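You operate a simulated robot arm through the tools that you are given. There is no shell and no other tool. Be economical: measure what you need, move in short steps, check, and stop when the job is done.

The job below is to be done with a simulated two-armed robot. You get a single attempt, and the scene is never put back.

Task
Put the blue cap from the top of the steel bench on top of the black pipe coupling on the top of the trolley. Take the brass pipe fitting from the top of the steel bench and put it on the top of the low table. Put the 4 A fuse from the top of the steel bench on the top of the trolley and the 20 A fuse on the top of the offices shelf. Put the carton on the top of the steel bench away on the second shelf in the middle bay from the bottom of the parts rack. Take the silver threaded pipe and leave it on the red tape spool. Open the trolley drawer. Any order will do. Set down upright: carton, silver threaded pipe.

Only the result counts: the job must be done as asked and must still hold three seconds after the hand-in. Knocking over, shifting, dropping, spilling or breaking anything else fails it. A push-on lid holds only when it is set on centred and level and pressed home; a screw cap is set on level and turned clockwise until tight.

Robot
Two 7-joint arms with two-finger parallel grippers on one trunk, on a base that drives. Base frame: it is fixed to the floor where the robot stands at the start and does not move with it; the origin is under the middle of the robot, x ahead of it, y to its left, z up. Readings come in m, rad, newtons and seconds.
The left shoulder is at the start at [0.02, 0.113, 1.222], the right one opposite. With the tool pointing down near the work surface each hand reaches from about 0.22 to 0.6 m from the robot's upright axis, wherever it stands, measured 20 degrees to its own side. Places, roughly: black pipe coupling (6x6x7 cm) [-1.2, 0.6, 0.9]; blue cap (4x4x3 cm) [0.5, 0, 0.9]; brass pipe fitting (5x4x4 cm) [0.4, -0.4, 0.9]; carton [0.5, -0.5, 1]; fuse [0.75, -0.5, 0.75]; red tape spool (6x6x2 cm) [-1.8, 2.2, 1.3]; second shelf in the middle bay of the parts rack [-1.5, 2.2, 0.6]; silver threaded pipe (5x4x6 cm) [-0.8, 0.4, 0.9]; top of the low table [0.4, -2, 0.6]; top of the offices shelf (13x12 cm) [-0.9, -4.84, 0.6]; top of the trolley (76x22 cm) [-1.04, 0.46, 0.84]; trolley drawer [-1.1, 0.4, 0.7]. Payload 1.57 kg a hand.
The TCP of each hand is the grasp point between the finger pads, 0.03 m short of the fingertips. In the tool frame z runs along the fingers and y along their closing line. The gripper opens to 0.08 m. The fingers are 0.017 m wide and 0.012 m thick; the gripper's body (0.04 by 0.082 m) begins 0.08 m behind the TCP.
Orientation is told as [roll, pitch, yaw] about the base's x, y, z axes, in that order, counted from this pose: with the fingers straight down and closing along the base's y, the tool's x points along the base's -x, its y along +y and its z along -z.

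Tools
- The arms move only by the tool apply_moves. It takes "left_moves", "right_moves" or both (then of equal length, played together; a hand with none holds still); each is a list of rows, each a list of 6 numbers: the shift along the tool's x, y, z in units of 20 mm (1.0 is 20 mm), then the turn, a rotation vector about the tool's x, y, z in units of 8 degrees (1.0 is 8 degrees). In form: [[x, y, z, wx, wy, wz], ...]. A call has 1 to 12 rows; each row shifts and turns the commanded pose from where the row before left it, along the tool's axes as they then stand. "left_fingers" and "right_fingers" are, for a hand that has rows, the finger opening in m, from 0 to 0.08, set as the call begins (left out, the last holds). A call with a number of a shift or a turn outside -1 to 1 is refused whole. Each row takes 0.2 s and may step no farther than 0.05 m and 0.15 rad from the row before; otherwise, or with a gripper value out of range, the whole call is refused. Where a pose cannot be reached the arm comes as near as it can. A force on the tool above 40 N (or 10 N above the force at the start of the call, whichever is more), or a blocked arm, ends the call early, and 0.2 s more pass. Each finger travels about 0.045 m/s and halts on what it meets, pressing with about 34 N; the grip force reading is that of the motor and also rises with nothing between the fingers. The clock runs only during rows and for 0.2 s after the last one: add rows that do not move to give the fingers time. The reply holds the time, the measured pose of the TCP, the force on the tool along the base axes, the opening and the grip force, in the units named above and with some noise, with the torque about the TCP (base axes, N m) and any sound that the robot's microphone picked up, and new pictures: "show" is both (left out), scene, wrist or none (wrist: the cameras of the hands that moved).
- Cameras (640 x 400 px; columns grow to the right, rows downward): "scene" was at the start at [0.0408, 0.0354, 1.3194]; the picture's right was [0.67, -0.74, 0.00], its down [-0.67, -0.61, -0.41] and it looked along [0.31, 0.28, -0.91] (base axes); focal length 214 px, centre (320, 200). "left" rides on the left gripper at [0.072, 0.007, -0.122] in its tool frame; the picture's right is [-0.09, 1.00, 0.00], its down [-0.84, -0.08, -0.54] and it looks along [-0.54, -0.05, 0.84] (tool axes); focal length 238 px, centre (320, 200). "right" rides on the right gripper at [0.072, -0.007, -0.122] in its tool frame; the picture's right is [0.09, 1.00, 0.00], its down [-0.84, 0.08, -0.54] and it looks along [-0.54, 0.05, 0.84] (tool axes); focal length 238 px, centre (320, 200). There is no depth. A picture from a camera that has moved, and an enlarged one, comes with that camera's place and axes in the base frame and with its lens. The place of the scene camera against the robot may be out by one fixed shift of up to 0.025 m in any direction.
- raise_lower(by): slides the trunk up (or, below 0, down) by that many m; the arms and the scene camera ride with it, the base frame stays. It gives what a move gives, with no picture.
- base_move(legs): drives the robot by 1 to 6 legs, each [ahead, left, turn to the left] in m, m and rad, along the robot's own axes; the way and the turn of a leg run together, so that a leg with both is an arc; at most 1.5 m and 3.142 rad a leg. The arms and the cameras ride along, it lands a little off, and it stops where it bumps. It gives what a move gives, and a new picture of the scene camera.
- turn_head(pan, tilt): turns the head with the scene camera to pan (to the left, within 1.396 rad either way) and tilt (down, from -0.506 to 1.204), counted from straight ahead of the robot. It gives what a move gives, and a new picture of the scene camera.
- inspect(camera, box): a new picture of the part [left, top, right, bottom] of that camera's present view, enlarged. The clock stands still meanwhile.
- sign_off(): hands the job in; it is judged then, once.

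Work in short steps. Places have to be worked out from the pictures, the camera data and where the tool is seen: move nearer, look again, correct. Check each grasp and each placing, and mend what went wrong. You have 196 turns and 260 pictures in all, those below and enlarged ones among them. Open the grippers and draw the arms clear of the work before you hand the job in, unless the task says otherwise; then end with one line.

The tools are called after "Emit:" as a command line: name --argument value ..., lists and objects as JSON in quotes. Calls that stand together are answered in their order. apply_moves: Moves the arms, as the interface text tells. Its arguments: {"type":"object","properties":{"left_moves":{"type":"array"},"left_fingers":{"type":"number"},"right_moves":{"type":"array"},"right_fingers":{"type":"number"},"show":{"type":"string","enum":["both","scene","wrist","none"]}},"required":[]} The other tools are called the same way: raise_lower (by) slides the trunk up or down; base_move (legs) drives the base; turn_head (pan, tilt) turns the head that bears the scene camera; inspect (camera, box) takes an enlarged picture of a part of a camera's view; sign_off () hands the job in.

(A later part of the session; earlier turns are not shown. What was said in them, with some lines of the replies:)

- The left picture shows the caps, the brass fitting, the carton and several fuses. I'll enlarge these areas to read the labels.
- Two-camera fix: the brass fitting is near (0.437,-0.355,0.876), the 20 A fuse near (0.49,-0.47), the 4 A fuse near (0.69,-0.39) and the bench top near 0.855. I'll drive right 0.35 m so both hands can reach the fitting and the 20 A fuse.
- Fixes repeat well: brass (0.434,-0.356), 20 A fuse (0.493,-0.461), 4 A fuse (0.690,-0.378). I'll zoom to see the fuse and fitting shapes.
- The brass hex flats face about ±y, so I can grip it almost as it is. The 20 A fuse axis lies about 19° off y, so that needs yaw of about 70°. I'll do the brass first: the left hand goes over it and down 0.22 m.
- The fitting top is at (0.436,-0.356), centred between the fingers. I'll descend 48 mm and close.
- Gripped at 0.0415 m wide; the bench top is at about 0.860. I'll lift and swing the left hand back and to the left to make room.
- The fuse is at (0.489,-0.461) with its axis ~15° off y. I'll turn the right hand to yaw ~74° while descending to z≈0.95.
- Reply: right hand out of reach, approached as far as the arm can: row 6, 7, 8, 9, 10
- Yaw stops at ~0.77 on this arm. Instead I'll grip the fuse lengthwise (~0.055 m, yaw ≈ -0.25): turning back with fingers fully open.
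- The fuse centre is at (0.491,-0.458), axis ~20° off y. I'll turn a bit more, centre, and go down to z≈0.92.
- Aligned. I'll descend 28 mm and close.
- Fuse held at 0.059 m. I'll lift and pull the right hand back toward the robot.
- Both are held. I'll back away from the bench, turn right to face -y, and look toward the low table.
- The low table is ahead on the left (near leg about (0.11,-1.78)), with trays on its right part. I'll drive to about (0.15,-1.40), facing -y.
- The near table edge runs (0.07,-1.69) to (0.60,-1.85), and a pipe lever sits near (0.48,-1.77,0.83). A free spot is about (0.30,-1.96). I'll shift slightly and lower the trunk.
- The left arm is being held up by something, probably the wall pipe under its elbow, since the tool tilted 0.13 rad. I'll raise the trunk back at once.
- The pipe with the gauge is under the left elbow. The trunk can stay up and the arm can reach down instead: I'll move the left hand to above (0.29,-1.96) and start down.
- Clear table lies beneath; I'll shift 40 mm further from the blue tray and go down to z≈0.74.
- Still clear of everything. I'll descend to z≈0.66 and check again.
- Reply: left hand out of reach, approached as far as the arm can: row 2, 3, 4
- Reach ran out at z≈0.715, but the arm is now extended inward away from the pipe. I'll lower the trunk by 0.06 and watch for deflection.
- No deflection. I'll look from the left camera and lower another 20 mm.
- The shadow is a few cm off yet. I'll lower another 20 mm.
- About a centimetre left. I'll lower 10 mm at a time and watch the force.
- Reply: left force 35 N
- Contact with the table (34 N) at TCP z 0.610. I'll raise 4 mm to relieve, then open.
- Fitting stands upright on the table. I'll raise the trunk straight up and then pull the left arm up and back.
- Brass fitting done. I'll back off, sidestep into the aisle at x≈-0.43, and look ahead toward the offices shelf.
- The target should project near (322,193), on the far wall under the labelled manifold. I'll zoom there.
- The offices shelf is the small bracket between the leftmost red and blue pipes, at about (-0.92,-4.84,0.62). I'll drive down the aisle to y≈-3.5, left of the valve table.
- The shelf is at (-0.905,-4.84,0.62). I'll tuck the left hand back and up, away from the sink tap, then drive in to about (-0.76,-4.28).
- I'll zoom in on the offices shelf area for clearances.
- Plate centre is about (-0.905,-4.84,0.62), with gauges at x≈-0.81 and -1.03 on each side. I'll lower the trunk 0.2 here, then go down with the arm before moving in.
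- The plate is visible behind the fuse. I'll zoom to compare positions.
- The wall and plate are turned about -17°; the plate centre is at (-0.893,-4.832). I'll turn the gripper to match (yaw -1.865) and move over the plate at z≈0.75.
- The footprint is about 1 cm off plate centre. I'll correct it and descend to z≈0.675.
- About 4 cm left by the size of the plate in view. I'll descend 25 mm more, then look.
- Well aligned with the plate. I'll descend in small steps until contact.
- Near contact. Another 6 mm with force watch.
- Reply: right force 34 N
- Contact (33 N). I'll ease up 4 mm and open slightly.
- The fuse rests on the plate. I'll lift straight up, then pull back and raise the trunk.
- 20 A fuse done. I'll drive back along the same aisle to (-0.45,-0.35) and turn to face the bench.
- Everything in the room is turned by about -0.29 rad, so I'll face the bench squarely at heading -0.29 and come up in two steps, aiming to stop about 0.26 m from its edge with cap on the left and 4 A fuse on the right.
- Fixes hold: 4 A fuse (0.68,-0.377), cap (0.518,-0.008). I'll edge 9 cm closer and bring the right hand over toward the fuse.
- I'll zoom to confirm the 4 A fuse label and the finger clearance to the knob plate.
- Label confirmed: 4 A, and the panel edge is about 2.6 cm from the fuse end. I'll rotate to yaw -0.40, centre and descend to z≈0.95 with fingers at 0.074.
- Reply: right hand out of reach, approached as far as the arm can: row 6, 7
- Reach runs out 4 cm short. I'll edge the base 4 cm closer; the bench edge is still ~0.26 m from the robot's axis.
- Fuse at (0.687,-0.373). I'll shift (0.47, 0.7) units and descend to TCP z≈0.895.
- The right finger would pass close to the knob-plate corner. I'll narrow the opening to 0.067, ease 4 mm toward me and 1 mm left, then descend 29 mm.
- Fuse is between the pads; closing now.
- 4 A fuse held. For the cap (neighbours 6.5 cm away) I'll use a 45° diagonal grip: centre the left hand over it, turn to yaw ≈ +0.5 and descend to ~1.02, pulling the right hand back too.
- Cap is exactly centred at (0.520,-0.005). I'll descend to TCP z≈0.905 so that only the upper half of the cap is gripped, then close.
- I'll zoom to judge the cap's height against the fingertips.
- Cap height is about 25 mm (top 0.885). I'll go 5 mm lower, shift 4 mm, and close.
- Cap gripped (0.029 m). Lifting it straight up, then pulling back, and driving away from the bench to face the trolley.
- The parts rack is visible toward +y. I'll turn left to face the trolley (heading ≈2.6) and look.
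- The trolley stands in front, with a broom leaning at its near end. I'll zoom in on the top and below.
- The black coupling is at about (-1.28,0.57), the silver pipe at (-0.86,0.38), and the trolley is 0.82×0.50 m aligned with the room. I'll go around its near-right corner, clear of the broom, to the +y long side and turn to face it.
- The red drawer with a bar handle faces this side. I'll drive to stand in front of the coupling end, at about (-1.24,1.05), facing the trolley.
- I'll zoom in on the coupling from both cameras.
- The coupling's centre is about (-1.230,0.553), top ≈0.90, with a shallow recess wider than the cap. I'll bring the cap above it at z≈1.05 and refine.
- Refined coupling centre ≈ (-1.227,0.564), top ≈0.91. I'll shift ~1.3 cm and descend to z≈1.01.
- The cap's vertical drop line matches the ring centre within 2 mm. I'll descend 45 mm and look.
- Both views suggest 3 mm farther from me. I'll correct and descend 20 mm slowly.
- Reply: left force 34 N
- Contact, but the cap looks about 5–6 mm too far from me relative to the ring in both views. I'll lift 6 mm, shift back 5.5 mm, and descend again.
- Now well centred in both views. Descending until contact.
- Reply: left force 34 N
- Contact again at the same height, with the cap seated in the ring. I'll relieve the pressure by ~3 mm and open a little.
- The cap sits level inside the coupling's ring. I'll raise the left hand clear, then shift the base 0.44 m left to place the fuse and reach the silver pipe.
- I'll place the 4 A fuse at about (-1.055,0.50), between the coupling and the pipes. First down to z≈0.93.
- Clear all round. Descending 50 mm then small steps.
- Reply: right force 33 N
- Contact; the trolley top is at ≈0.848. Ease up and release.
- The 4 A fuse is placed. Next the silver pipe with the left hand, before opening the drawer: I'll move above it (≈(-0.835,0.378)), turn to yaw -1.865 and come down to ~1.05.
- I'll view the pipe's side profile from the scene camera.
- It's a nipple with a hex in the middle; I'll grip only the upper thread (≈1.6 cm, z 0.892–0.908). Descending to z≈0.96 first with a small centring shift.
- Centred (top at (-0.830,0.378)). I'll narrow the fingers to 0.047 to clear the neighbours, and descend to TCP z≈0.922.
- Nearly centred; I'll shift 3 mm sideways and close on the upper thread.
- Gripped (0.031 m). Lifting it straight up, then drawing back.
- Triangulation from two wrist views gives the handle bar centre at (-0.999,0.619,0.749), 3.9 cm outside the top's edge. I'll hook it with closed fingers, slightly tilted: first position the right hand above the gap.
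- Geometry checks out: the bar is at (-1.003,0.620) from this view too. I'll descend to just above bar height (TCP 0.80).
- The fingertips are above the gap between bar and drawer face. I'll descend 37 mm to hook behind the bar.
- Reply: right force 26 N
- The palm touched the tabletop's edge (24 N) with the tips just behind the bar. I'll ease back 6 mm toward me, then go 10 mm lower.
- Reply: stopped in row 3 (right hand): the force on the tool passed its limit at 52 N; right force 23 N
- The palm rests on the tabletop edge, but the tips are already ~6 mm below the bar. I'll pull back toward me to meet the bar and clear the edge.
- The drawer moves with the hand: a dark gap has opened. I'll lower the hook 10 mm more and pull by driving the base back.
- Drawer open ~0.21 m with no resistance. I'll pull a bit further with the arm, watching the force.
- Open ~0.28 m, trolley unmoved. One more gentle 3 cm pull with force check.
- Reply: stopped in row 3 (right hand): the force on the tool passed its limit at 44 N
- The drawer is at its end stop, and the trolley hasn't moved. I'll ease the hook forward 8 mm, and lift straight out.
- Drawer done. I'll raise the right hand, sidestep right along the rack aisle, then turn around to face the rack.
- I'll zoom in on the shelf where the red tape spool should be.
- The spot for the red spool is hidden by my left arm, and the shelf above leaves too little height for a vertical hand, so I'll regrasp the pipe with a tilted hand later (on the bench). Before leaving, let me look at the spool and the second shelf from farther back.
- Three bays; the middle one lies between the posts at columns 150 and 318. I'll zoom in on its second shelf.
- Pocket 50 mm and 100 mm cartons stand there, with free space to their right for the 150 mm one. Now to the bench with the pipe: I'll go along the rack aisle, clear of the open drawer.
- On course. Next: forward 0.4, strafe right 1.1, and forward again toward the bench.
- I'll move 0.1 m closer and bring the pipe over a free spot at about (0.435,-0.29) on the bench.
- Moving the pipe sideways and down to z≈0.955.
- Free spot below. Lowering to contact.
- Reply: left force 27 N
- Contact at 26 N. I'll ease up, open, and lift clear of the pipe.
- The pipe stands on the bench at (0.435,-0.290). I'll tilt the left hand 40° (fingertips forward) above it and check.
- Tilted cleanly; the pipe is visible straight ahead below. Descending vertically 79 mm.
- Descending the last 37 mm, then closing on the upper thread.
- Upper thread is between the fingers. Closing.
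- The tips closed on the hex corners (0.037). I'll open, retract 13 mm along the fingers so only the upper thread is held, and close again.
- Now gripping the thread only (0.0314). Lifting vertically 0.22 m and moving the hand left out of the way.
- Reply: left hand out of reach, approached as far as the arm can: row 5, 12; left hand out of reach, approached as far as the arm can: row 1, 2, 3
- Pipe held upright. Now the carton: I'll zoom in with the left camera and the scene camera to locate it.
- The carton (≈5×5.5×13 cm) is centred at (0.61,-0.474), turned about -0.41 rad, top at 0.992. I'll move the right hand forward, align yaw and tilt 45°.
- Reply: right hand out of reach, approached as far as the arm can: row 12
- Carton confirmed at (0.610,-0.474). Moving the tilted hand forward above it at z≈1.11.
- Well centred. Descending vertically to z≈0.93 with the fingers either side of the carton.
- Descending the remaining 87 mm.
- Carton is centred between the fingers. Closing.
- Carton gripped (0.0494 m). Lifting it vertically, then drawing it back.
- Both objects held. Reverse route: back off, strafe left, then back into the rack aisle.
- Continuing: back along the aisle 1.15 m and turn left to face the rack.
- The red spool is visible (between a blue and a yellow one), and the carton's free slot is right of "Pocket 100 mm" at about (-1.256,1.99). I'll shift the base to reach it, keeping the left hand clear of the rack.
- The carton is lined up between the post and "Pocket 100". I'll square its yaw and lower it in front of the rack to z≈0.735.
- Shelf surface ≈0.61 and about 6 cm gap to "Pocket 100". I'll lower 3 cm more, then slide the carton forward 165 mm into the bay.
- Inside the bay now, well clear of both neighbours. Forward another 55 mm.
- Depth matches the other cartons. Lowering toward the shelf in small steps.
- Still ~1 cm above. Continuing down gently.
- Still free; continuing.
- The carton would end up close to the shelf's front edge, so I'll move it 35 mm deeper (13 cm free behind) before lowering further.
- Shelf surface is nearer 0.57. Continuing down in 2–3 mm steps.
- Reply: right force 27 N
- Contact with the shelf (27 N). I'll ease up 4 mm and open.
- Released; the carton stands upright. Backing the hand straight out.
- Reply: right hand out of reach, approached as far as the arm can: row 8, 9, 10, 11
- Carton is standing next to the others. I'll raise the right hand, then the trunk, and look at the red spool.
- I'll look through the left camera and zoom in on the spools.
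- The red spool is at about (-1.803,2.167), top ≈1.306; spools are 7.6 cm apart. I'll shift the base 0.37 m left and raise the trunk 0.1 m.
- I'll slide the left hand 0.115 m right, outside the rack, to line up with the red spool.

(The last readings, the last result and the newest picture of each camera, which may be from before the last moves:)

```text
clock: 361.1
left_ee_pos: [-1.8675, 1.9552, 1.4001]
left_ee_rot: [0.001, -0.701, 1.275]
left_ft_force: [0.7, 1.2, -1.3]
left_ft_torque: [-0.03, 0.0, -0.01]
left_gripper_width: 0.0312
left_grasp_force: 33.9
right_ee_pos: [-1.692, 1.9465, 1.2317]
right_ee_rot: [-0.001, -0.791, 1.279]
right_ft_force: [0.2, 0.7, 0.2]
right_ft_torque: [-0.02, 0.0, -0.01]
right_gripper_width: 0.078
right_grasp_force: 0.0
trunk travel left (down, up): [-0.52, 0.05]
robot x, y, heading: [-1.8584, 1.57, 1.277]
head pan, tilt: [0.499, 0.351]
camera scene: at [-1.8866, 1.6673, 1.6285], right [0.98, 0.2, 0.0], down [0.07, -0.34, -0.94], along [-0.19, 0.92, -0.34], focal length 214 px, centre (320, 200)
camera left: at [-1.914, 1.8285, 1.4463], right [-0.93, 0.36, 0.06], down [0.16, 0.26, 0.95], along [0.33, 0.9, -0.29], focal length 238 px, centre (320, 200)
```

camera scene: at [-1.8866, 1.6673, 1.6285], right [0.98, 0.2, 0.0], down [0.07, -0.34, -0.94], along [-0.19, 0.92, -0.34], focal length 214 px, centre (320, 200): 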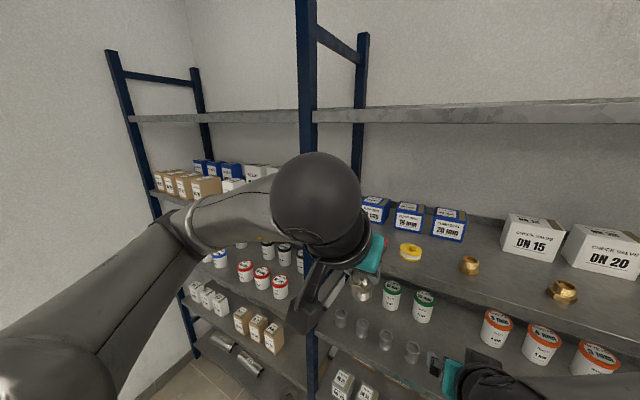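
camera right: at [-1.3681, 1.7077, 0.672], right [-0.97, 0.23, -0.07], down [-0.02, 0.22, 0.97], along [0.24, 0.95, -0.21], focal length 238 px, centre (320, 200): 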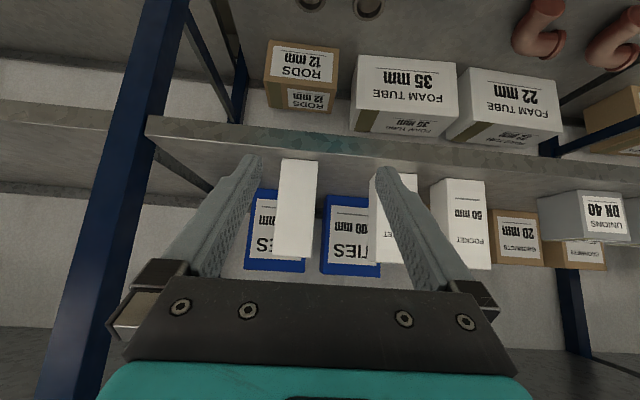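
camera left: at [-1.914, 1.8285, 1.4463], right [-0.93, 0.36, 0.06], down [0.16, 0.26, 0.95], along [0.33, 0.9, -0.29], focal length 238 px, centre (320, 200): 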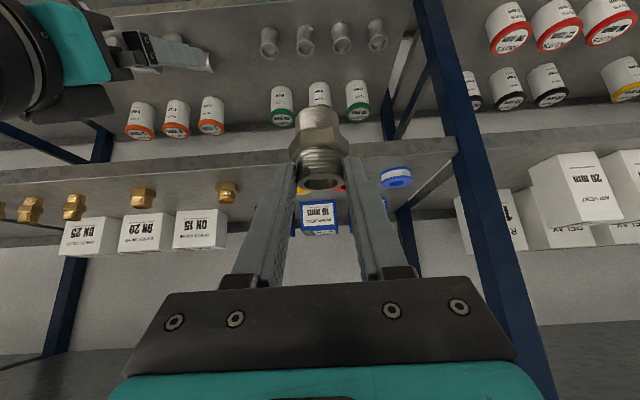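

Re-triangulated with the wrist camera alone: red spool at (-1.822,2.226), top ≈1.30. I'll shift 35 mm left and go forward 160 mm at the present height.

Emit:
apply_moves --left_moves '[[0, 0.88, 0, 0, 0, 0], [0, 0.87, 0, 0, 0, 0], [-0.765, 0, 0.644, 0, 0, 0], [-0.765, 0, 0.644, 0, 0, 0], [-0.765, 0, 0.644, 0, 0, 0], [-0.765, 0, 0.644, 0, 0, 0], [-0.765, 0, 0.644, 0, 0, 0], [-0.765, 0, 0.644, 0, 0, 0], [-0.765, 0, 0.644, 0, 0, 0], [-0.765, 0, 0.644, 0, 0, 0], [0, 0, 0, 0, 0, 0]]' --show "both"

```text
clock: 363.4
left_ee_pos: [-1.855, 2.1172, 1.3994]
left_ee_rot: [-0.002, -0.702, 1.274]
left_ft_force: [-1.1, 0.2, -0.5]
left_ft_torque: [-0.01, -0.01, 0.04]
left_gripper_width: 0.0315
left_grasp_force: 34.3
right_ee_pos: [-1.6913, 1.9453, 1.2311]
right_ee_rot: [0.001, -0.791, 1.275]
right_ft_force: [-1.1, -0.8, -0.2]
right_ft_torque: [0.03, 0.02, 0.04]
right_gripper_width: 0.0779
right_grasp_force: 0.0
trunk travel left (down, up): [-0.52, 0.05]
robot x, y, heading: [-1.8541, 1.569, 1.276]
head pan, tilt: [0.499, 0.351]
camera scene: at [-1.8862, 1.6671, 1.6285], right [0.98, 0.2, 0.0], down [0.07, -0.34, -0.94], along [-0.19, 0.92, -0.34], focal length 214 px, centre (320, 200)
camera left: at [-1.9008, 1.9902, 1.4459], right [-0.93, 0.36, 0.06], down [0.16, 0.25, 0.95], along [0.33, 0.9, -0.29], focal length 238 px, centre (320, 200)
```

scene: 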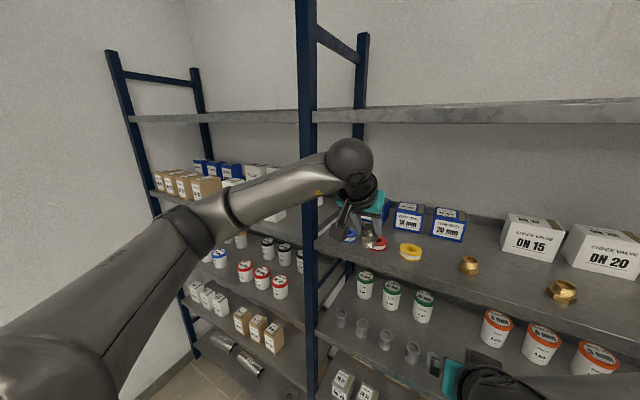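
left: 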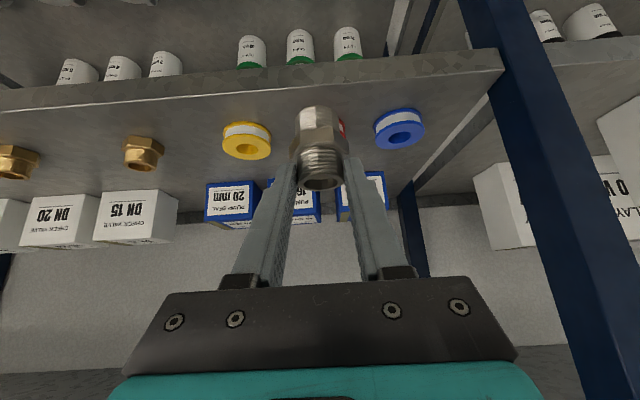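

Yellow and blue spools give the red one's centre at (-1.826,2.217); the pipe is laterally lined up. Forward another 94 mm.

Emit:
apply_moves --left_moves '[[-0.719, 0, 0.605, 0, 0, 0], [-0.719, 0, 0.605, 0, 0, 0], [-0.719, 0, 0.605, 0, 0, 0], [-0.719, 0, 0.605, 0, 0, 0], [-0.719, 0, 0.605, 0, 0, 0], [0, 0, 0, 0, 0, 0]]' --show "wrist"

Emit:
inspect --camera "scene" --box '[310, 190, 450, 280]'

```text
clock: 364.9
left_ee_pos: [-1.826, 2.2066, 1.4004]
left_ee_rot: [0.0, -0.702, 1.276]
left_ft_force: [0.4, -0.9, -1.1]
left_ft_torque: [-0.01, 0.01, -0.01]
left_gripper_width: 0.0315
left_grasp_force: 34.1
right_ee_pos: [-1.6906, 1.9459, 1.231]
right_ee_rot: [0.001, -0.789, 1.277]
right_ft_force: [-0.5, 0.2, 0.2]
right_ft_torque: [-0.01, 0.0, 0.0]
right_gripper_width: 0.078
right_grasp_force: 0.0
trunk travel left (down, up): [-0.52, 0.05]
robot x, y, heading: [-1.8572, 1.5732, 1.278]
head pan, tilt: [0.499, 0.351]
camera left: at [-1.8724, 2.0804, 1.4472], right [-0.93, 0.36, 0.06], down [0.16, 0.25, 0.95], along [0.33, 0.9, -0.29], focal length 238 px, centre (320, 200)
```

left: 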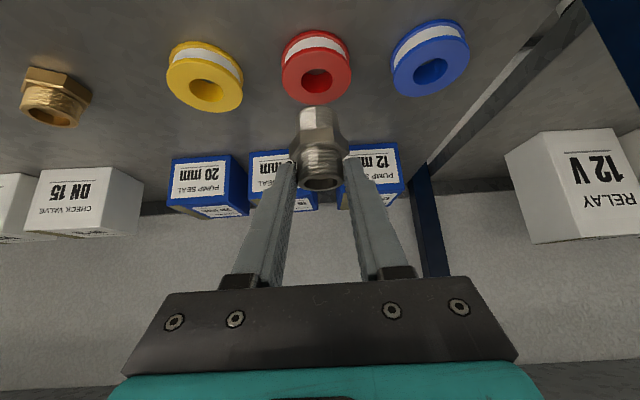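

```text
4.44 times, centred on (380, 235) of scene
camera zoom: at [-1.8863, 1.6671, 1.6285], right [0.98, 0.2, 0.0], down [0.07, -0.34, -0.94], along [-0.19, 0.92, -0.34], focal length 953 px, centre (53, 44)
```

zoom: 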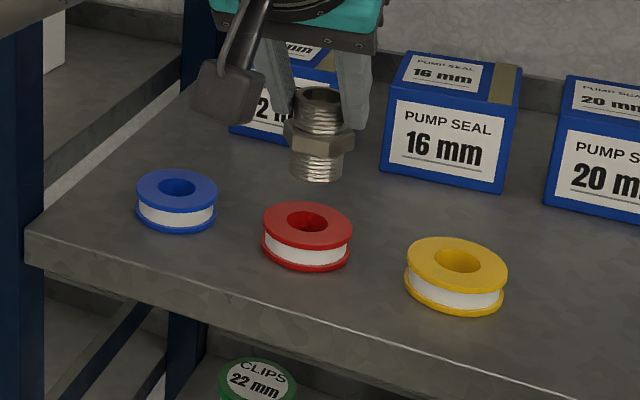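

Both views agree the pipe is above the red spool. Lowering 25 mm, then checking.

Emit:
apply_moves --left_moves '[[-0.11, 0, 0.1, 0, 0, 0], [0.4, 0, 0.475, 0, 0, 0], [0.4, 0, 0.475, 0, 0, 0], [0, 0, 0, 0, 0, 0]]' --show "none"

Emit:
inspect --camera "left" --box '[240, 20, 400, 220]'

Emit:
inspect --camera "scene" --box '[330, 195, 430, 275]'

```text
clock: 365.9
left_ee_pos: [-1.8242, 2.2092, 1.3755]
left_ee_rot: [0.001, -0.702, 1.273]
left_ft_force: [0.2, 0.5, -1.3]
left_ft_torque: [-0.04, -0.01, -0.01]
left_gripper_width: 0.0316
left_grasp_force: 34.4
right_ee_pos: [-1.6912, 1.9447, 1.2309]
right_ee_rot: [0.002, -0.791, 1.275]
right_ft_force: [0.1, 0.3, 0.1]
right_ft_torque: [-0.01, 0.0, 0.02]
right_gripper_width: 0.078
right_grasp_force: 0.1
trunk travel left (down, up): [-0.52, 0.05]
robot x, y, heading: [-1.8541, 1.5704, 1.276]
head pan, tilt: [0.499, 0.351]
```

```text
2.00 times, centred on (320, 120) of left
camera zoom: at [-1.8704, 2.084, 1.4228], right [-0.93, 0.36, 0.06], down [0.16, 0.25, 0.95], along [0.33, 0.9, -0.29], focal length 477 px, centre (320, 360)
```

zoom: 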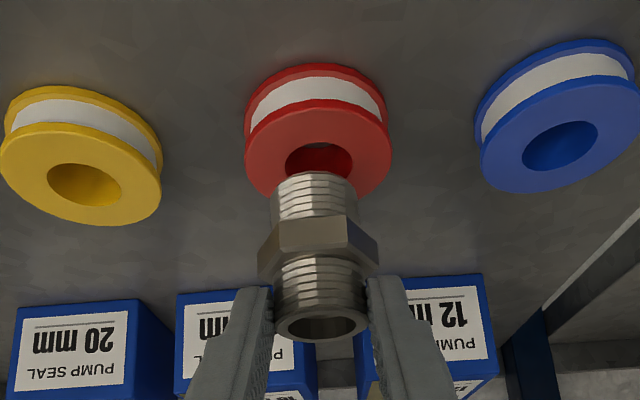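

```text
5.00 times, centred on (380, 235) of scene
camera zoom: at [-1.8859, 1.6673, 1.6285], right [0.98, 0.2, 0.0], down [0.07, -0.34, -0.94], along [-0.19, 0.92, -0.34], focal length 1072 px, centre (20, 25)
```

zoom: 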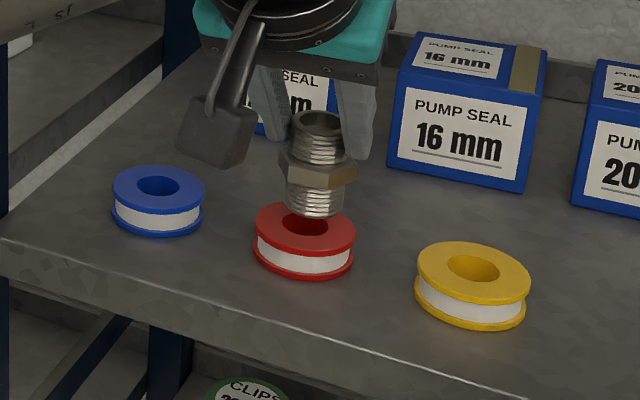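

Nearly there: 3 mm left correction and down in small steps.

Emit:
apply_moves --left_moves '[[0, 0.17, 0, 0, 0, 0], [0.2, 0, 0.24, 0, 0, 0], [0.1, 0, 0.12, 0, 0, 0], [0, 0, 0, 0, 0, 0]]' --show "none"

Emit:
inspect --camera "scene" --box '[330, 195, 430, 275]'

```text
clock: 366.9
left_ee_pos: [-1.8284, 2.2113, 1.366]
left_ee_rot: [0.0, -0.701, 1.274]
left_ft_force: [-0.4, 1.5, -1.8]
left_ft_torque: [-0.02, 0.02, 0.01]
left_gripper_width: 0.0314
left_grasp_force: 34.3
right_ee_pos: [-1.6907, 1.9456, 1.2307]
right_ee_rot: [0.003, -0.791, 1.276]
right_ft_force: [-0.4, 0.4, 0.5]
right_ft_torque: [0.01, 0.03, -0.01]
right_gripper_width: 0.0779
right_grasp_force: 0.1
trunk travel left (down, up): [-0.52, 0.05]
robot x, y, heading: [-1.8571, 1.5702, 1.271]
head pan, tilt: [0.499, 0.351]
```

```text
5.00 times, centred on (380, 235) of scene
camera zoom: at [-1.8858, 1.6674, 1.6285], right [0.98, 0.2, 0.0], down [0.07, -0.34, -0.94], along [-0.19, 0.92, -0.34], focal length 1072 px, centre (20, 25)
```

zoom: 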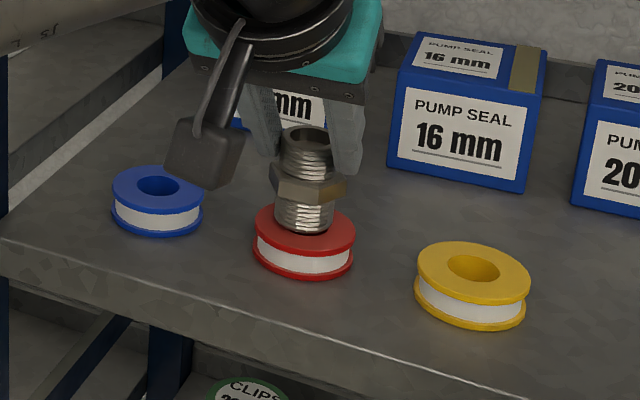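

Very close above the spool, centred. Continuing down 2 mm at a time.

Emit:
apply_moves --left_moves '[[0.07, 0, 0.08, 0, 0, 0], [0.07, 0, 0.08, 0, 0, 0], [0, 0, 0, 0, 0, 0]]' --show "none"

```text
clock: 367.6
left_ee_pos: [-1.8296, 2.2107, 1.3637]
left_ee_rot: [-0.001, -0.704, 1.276]
left_ft_force: [0.2, 0.4, 3.7]
left_ft_torque: [0.11, -0.05, -0.02]
left_gripper_width: 0.0313
left_grasp_force: 33.9
right_ee_pos: [-1.6911, 1.9459, 1.2308]
right_ee_rot: [0.002, -0.79, 1.277]
right_ft_force: [-1.0, -0.9, 0.1]
right_ft_torque: [0.02, -0.03, 0.02]
right_gripper_width: 0.0778
right_grasp_force: 0.1
trunk travel left (down, up): [-0.52, 0.05]
robot x, y, heading: [-1.8556, 1.5697, 1.277]
head pan, tilt: [0.499, 0.351]
```

Light contact (≈5 N). I'll check and release.

Emit:
apply_moves --left_moves '[[0, 0, 0, 0, 0, 0], [0, 0, 0, 0, 0, 0], [0, 0, 0, 0, 0, 0]]' --left_fingers 0.055 --show "none"

Emit:
inspect --camera "scene" --box '[330, 195, 430, 275]'

Emit:
inspect --camera "left" --box '[240, 20, 400, 220]'

```text
clock: 368.4
left_ee_pos: [-1.8298, 2.2118, 1.3612]
left_ee_rot: [0.0, -0.699, 1.276]
left_ft_force: [1.0, 0.2, -0.3]
left_ft_torque: [0.0, 0.02, 0.01]
left_gripper_width: 0.0551
left_grasp_force: 0.1
right_ee_pos: [-1.6912, 1.9459, 1.2311]
right_ee_rot: [0.002, -0.791, 1.275]
right_ft_force: [0.4, 0.9, 1.0]
right_ft_torque: [-0.02, 0.04, -0.02]
right_gripper_width: 0.0776
right_grasp_force: 0.0
trunk travel left (down, up): [-0.52, 0.05]
robot x, y, heading: [-1.8526, 1.5704, 1.28]
head pan, tilt: [0.499, 0.351]
```

```text
5.00 times, centred on (380, 235) of scene
camera zoom: at [-1.8859, 1.6673, 1.6285], right [0.98, 0.2, 0.0], down [0.07, -0.34, -0.94], along [-0.19, 0.92, -0.34], focal length 1072 px, centre (20, 25)
```

zoom: 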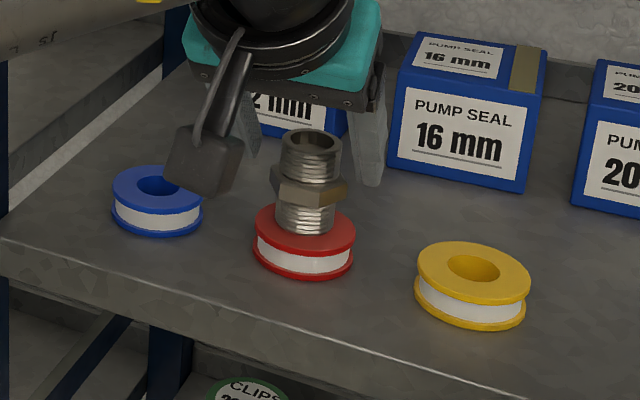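

```text
2.00 times, centred on (320, 120) of left
camera zoom: at [-1.8746, 2.0855, 1.4085], right [-0.93, 0.36, 0.06], down [0.16, 0.26, 0.95], along [0.33, 0.9, -0.29], focal length 477 px, centre (320, 360)
```

zoom: 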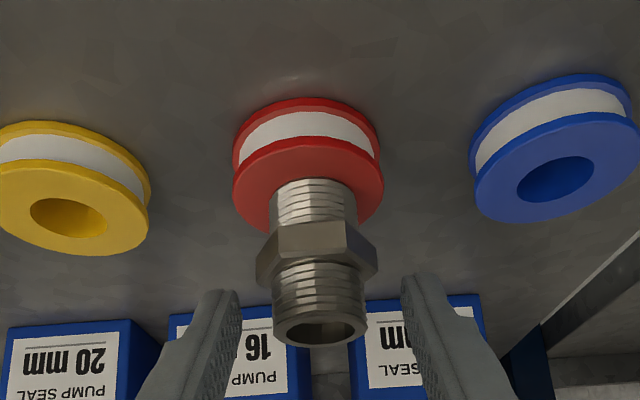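

The pipe stands upright on the red spool. I'll back the hand straight out horizontally.

Emit:
apply_moves --left_moves '[[0.5, 0, -0.42, 0, 0, 0], [0.7, 0, -0.59, 0, 0, 0], [0.765, 0, -0.644, 0, 0, 0], [0.765, 0, -0.644, 0, 0, 0], [0.765, 0, -0.644, 0, 0, 0], [0.765, 0, -0.644, 0, 0, 0], [0.765, 0, -0.644, 0, 0, 0], [0.765, 0, -0.644, 0, 0, 0], [0.765, 0, -0.644, 0, 0, 0], [0.765, 0, -0.644, 0, 0, 0], [0.765, 0, -0.644, 0, 0, 0], [0.765, 0, -0.644, 0, 0, 0]]' --show "both"

Emit:
base_move --legs '[[-0.2, 0, 0]]'

Emit:
turn_head --pan 0.0 --tilt 0.5

```text
clock: 371.1
left_ee_pos: [-1.8974, 1.99, 1.3594]
left_ee_rot: [-0.001, -0.699, 1.276]
left_ft_force: [0.1, -0.7, -0.3]
left_ft_torque: [0.04, -0.03, 0.01]
left_gripper_width: 0.0554
left_grasp_force: 0.1
right_ee_pos: [-1.6902, 1.9434, 1.231]
right_ee_rot: [0.003, -0.79, 1.276]
right_ft_force: [-0.5, -0.3, -0.3]
right_ft_torque: [0.01, -0.01, -0.01]
right_gripper_width: 0.0779
right_grasp_force: 0.1
trunk travel left (down, up): [-0.52, 0.05]
robot x, y, heading: [-1.8577, 1.5722, 1.273]
head pan, tilt: [0.499, 0.351]
camera scene: at [-1.8861, 1.6668, 1.6285], right [0.98, 0.2, 0.0], down [0.07, -0.34, -0.94], along [-0.19, 0.92, -0.34], focal length 214 px, centre (320, 200)
camera left: at [-1.9433, 1.8638, 1.4072], right [-0.93, 0.36, 0.06], down [0.16, 0.26, 0.95], along [0.33, 0.9, -0.29], focal length 238 px, centre (320, 200)
```

scene: 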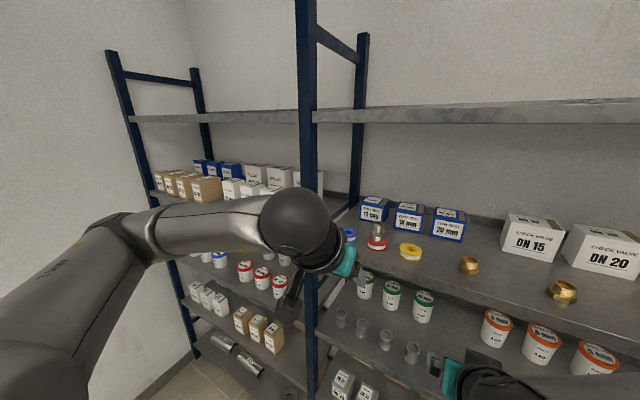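
left: 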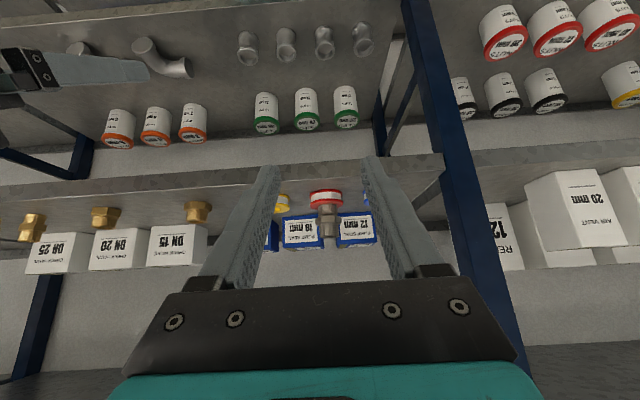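

```text
clock: 372.6
left_ee_pos: [-1.959, 1.7962, 1.3604]
left_ee_rot: [0.001, -0.703, 1.283]
left_ft_force: [-0.4, 0.1, -0.1]
left_ft_torque: [-0.01, 0.03, -0.01]
left_gripper_width: 0.055
left_grasp_force: 0.1
right_ee_pos: [-1.7513, 1.7532, 1.2312]
right_ee_rot: [0.0, -0.791, 1.287]
right_ft_force: [0.3, -0.3, -1.3]
right_ft_torque: [0.01, 0.0, 0.02]
right_gripper_width: 0.0782
right_grasp_force: 0.1
trunk travel left (down, up): [-0.52, 0.05]
robot x, y, heading: [-1.9135, 1.3777, 1.288]
head pan, tilt: [0.499, 0.351]
camera scene: at [-1.9444, 1.4741, 1.6285], right [0.98, 0.21, 0.0], down [0.07, -0.34, -0.94], along [-0.2, 0.92, -0.34], focal length 214 px, centre (320, 200)
```

scene: 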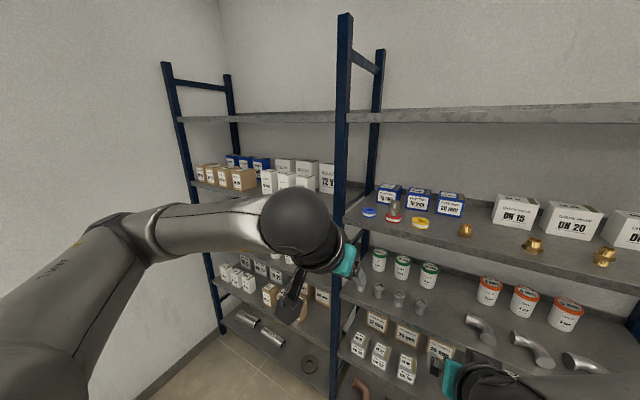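

```text
clock: 373.6
left_ee_pos: [-1.9586, 1.7963, 1.3612]
left_ee_rot: [0.0, -0.701, 1.285]
left_ft_force: [-0.7, 0.6, -0.2]
left_ft_torque: [-0.04, 0.0, 0.03]
left_gripper_width: 0.055
left_grasp_force: 0.1
right_ee_pos: [-1.7517, 1.7549, 1.2329]
right_ee_rot: [0.003, -0.791, 1.285]
right_ft_force: [0.4, -0.6, 0.6]
right_ft_torque: [0.02, 0.01, 0.05]
right_gripper_width: 0.0778
right_grasp_force: 0.0
trunk travel left (down, up): [-0.52, 0.05]
robot x, y, heading: [-1.9148, 1.3789, 1.288]
head pan, tilt: [0.0, 0.499]
camera scene: at [-1.899, 1.471, 1.6148], right [0.96, -0.28, 0.0], down [-0.13, -0.46, -0.88], along [0.25, 0.84, -0.48], focal length 214 px, centre (320, 200)
```

scene: 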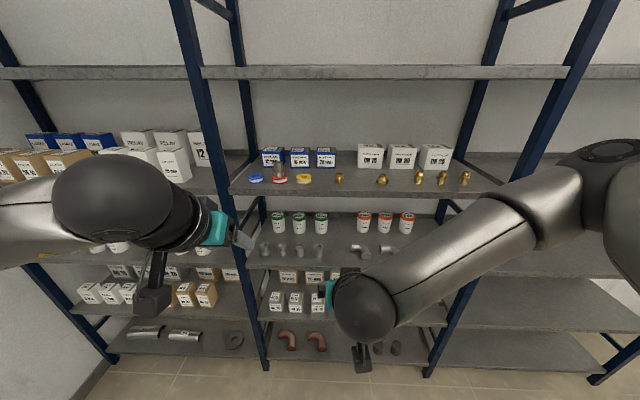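

Everything is placed and both hands are open and clear. Handing in.

Emit:
sign_off

```text
The job is handed in.
```

The job is handed in: every item is where the task asked and the trolley drawer is open. I did not look back at the trolley or the fuse on the offices shelf before handing in.
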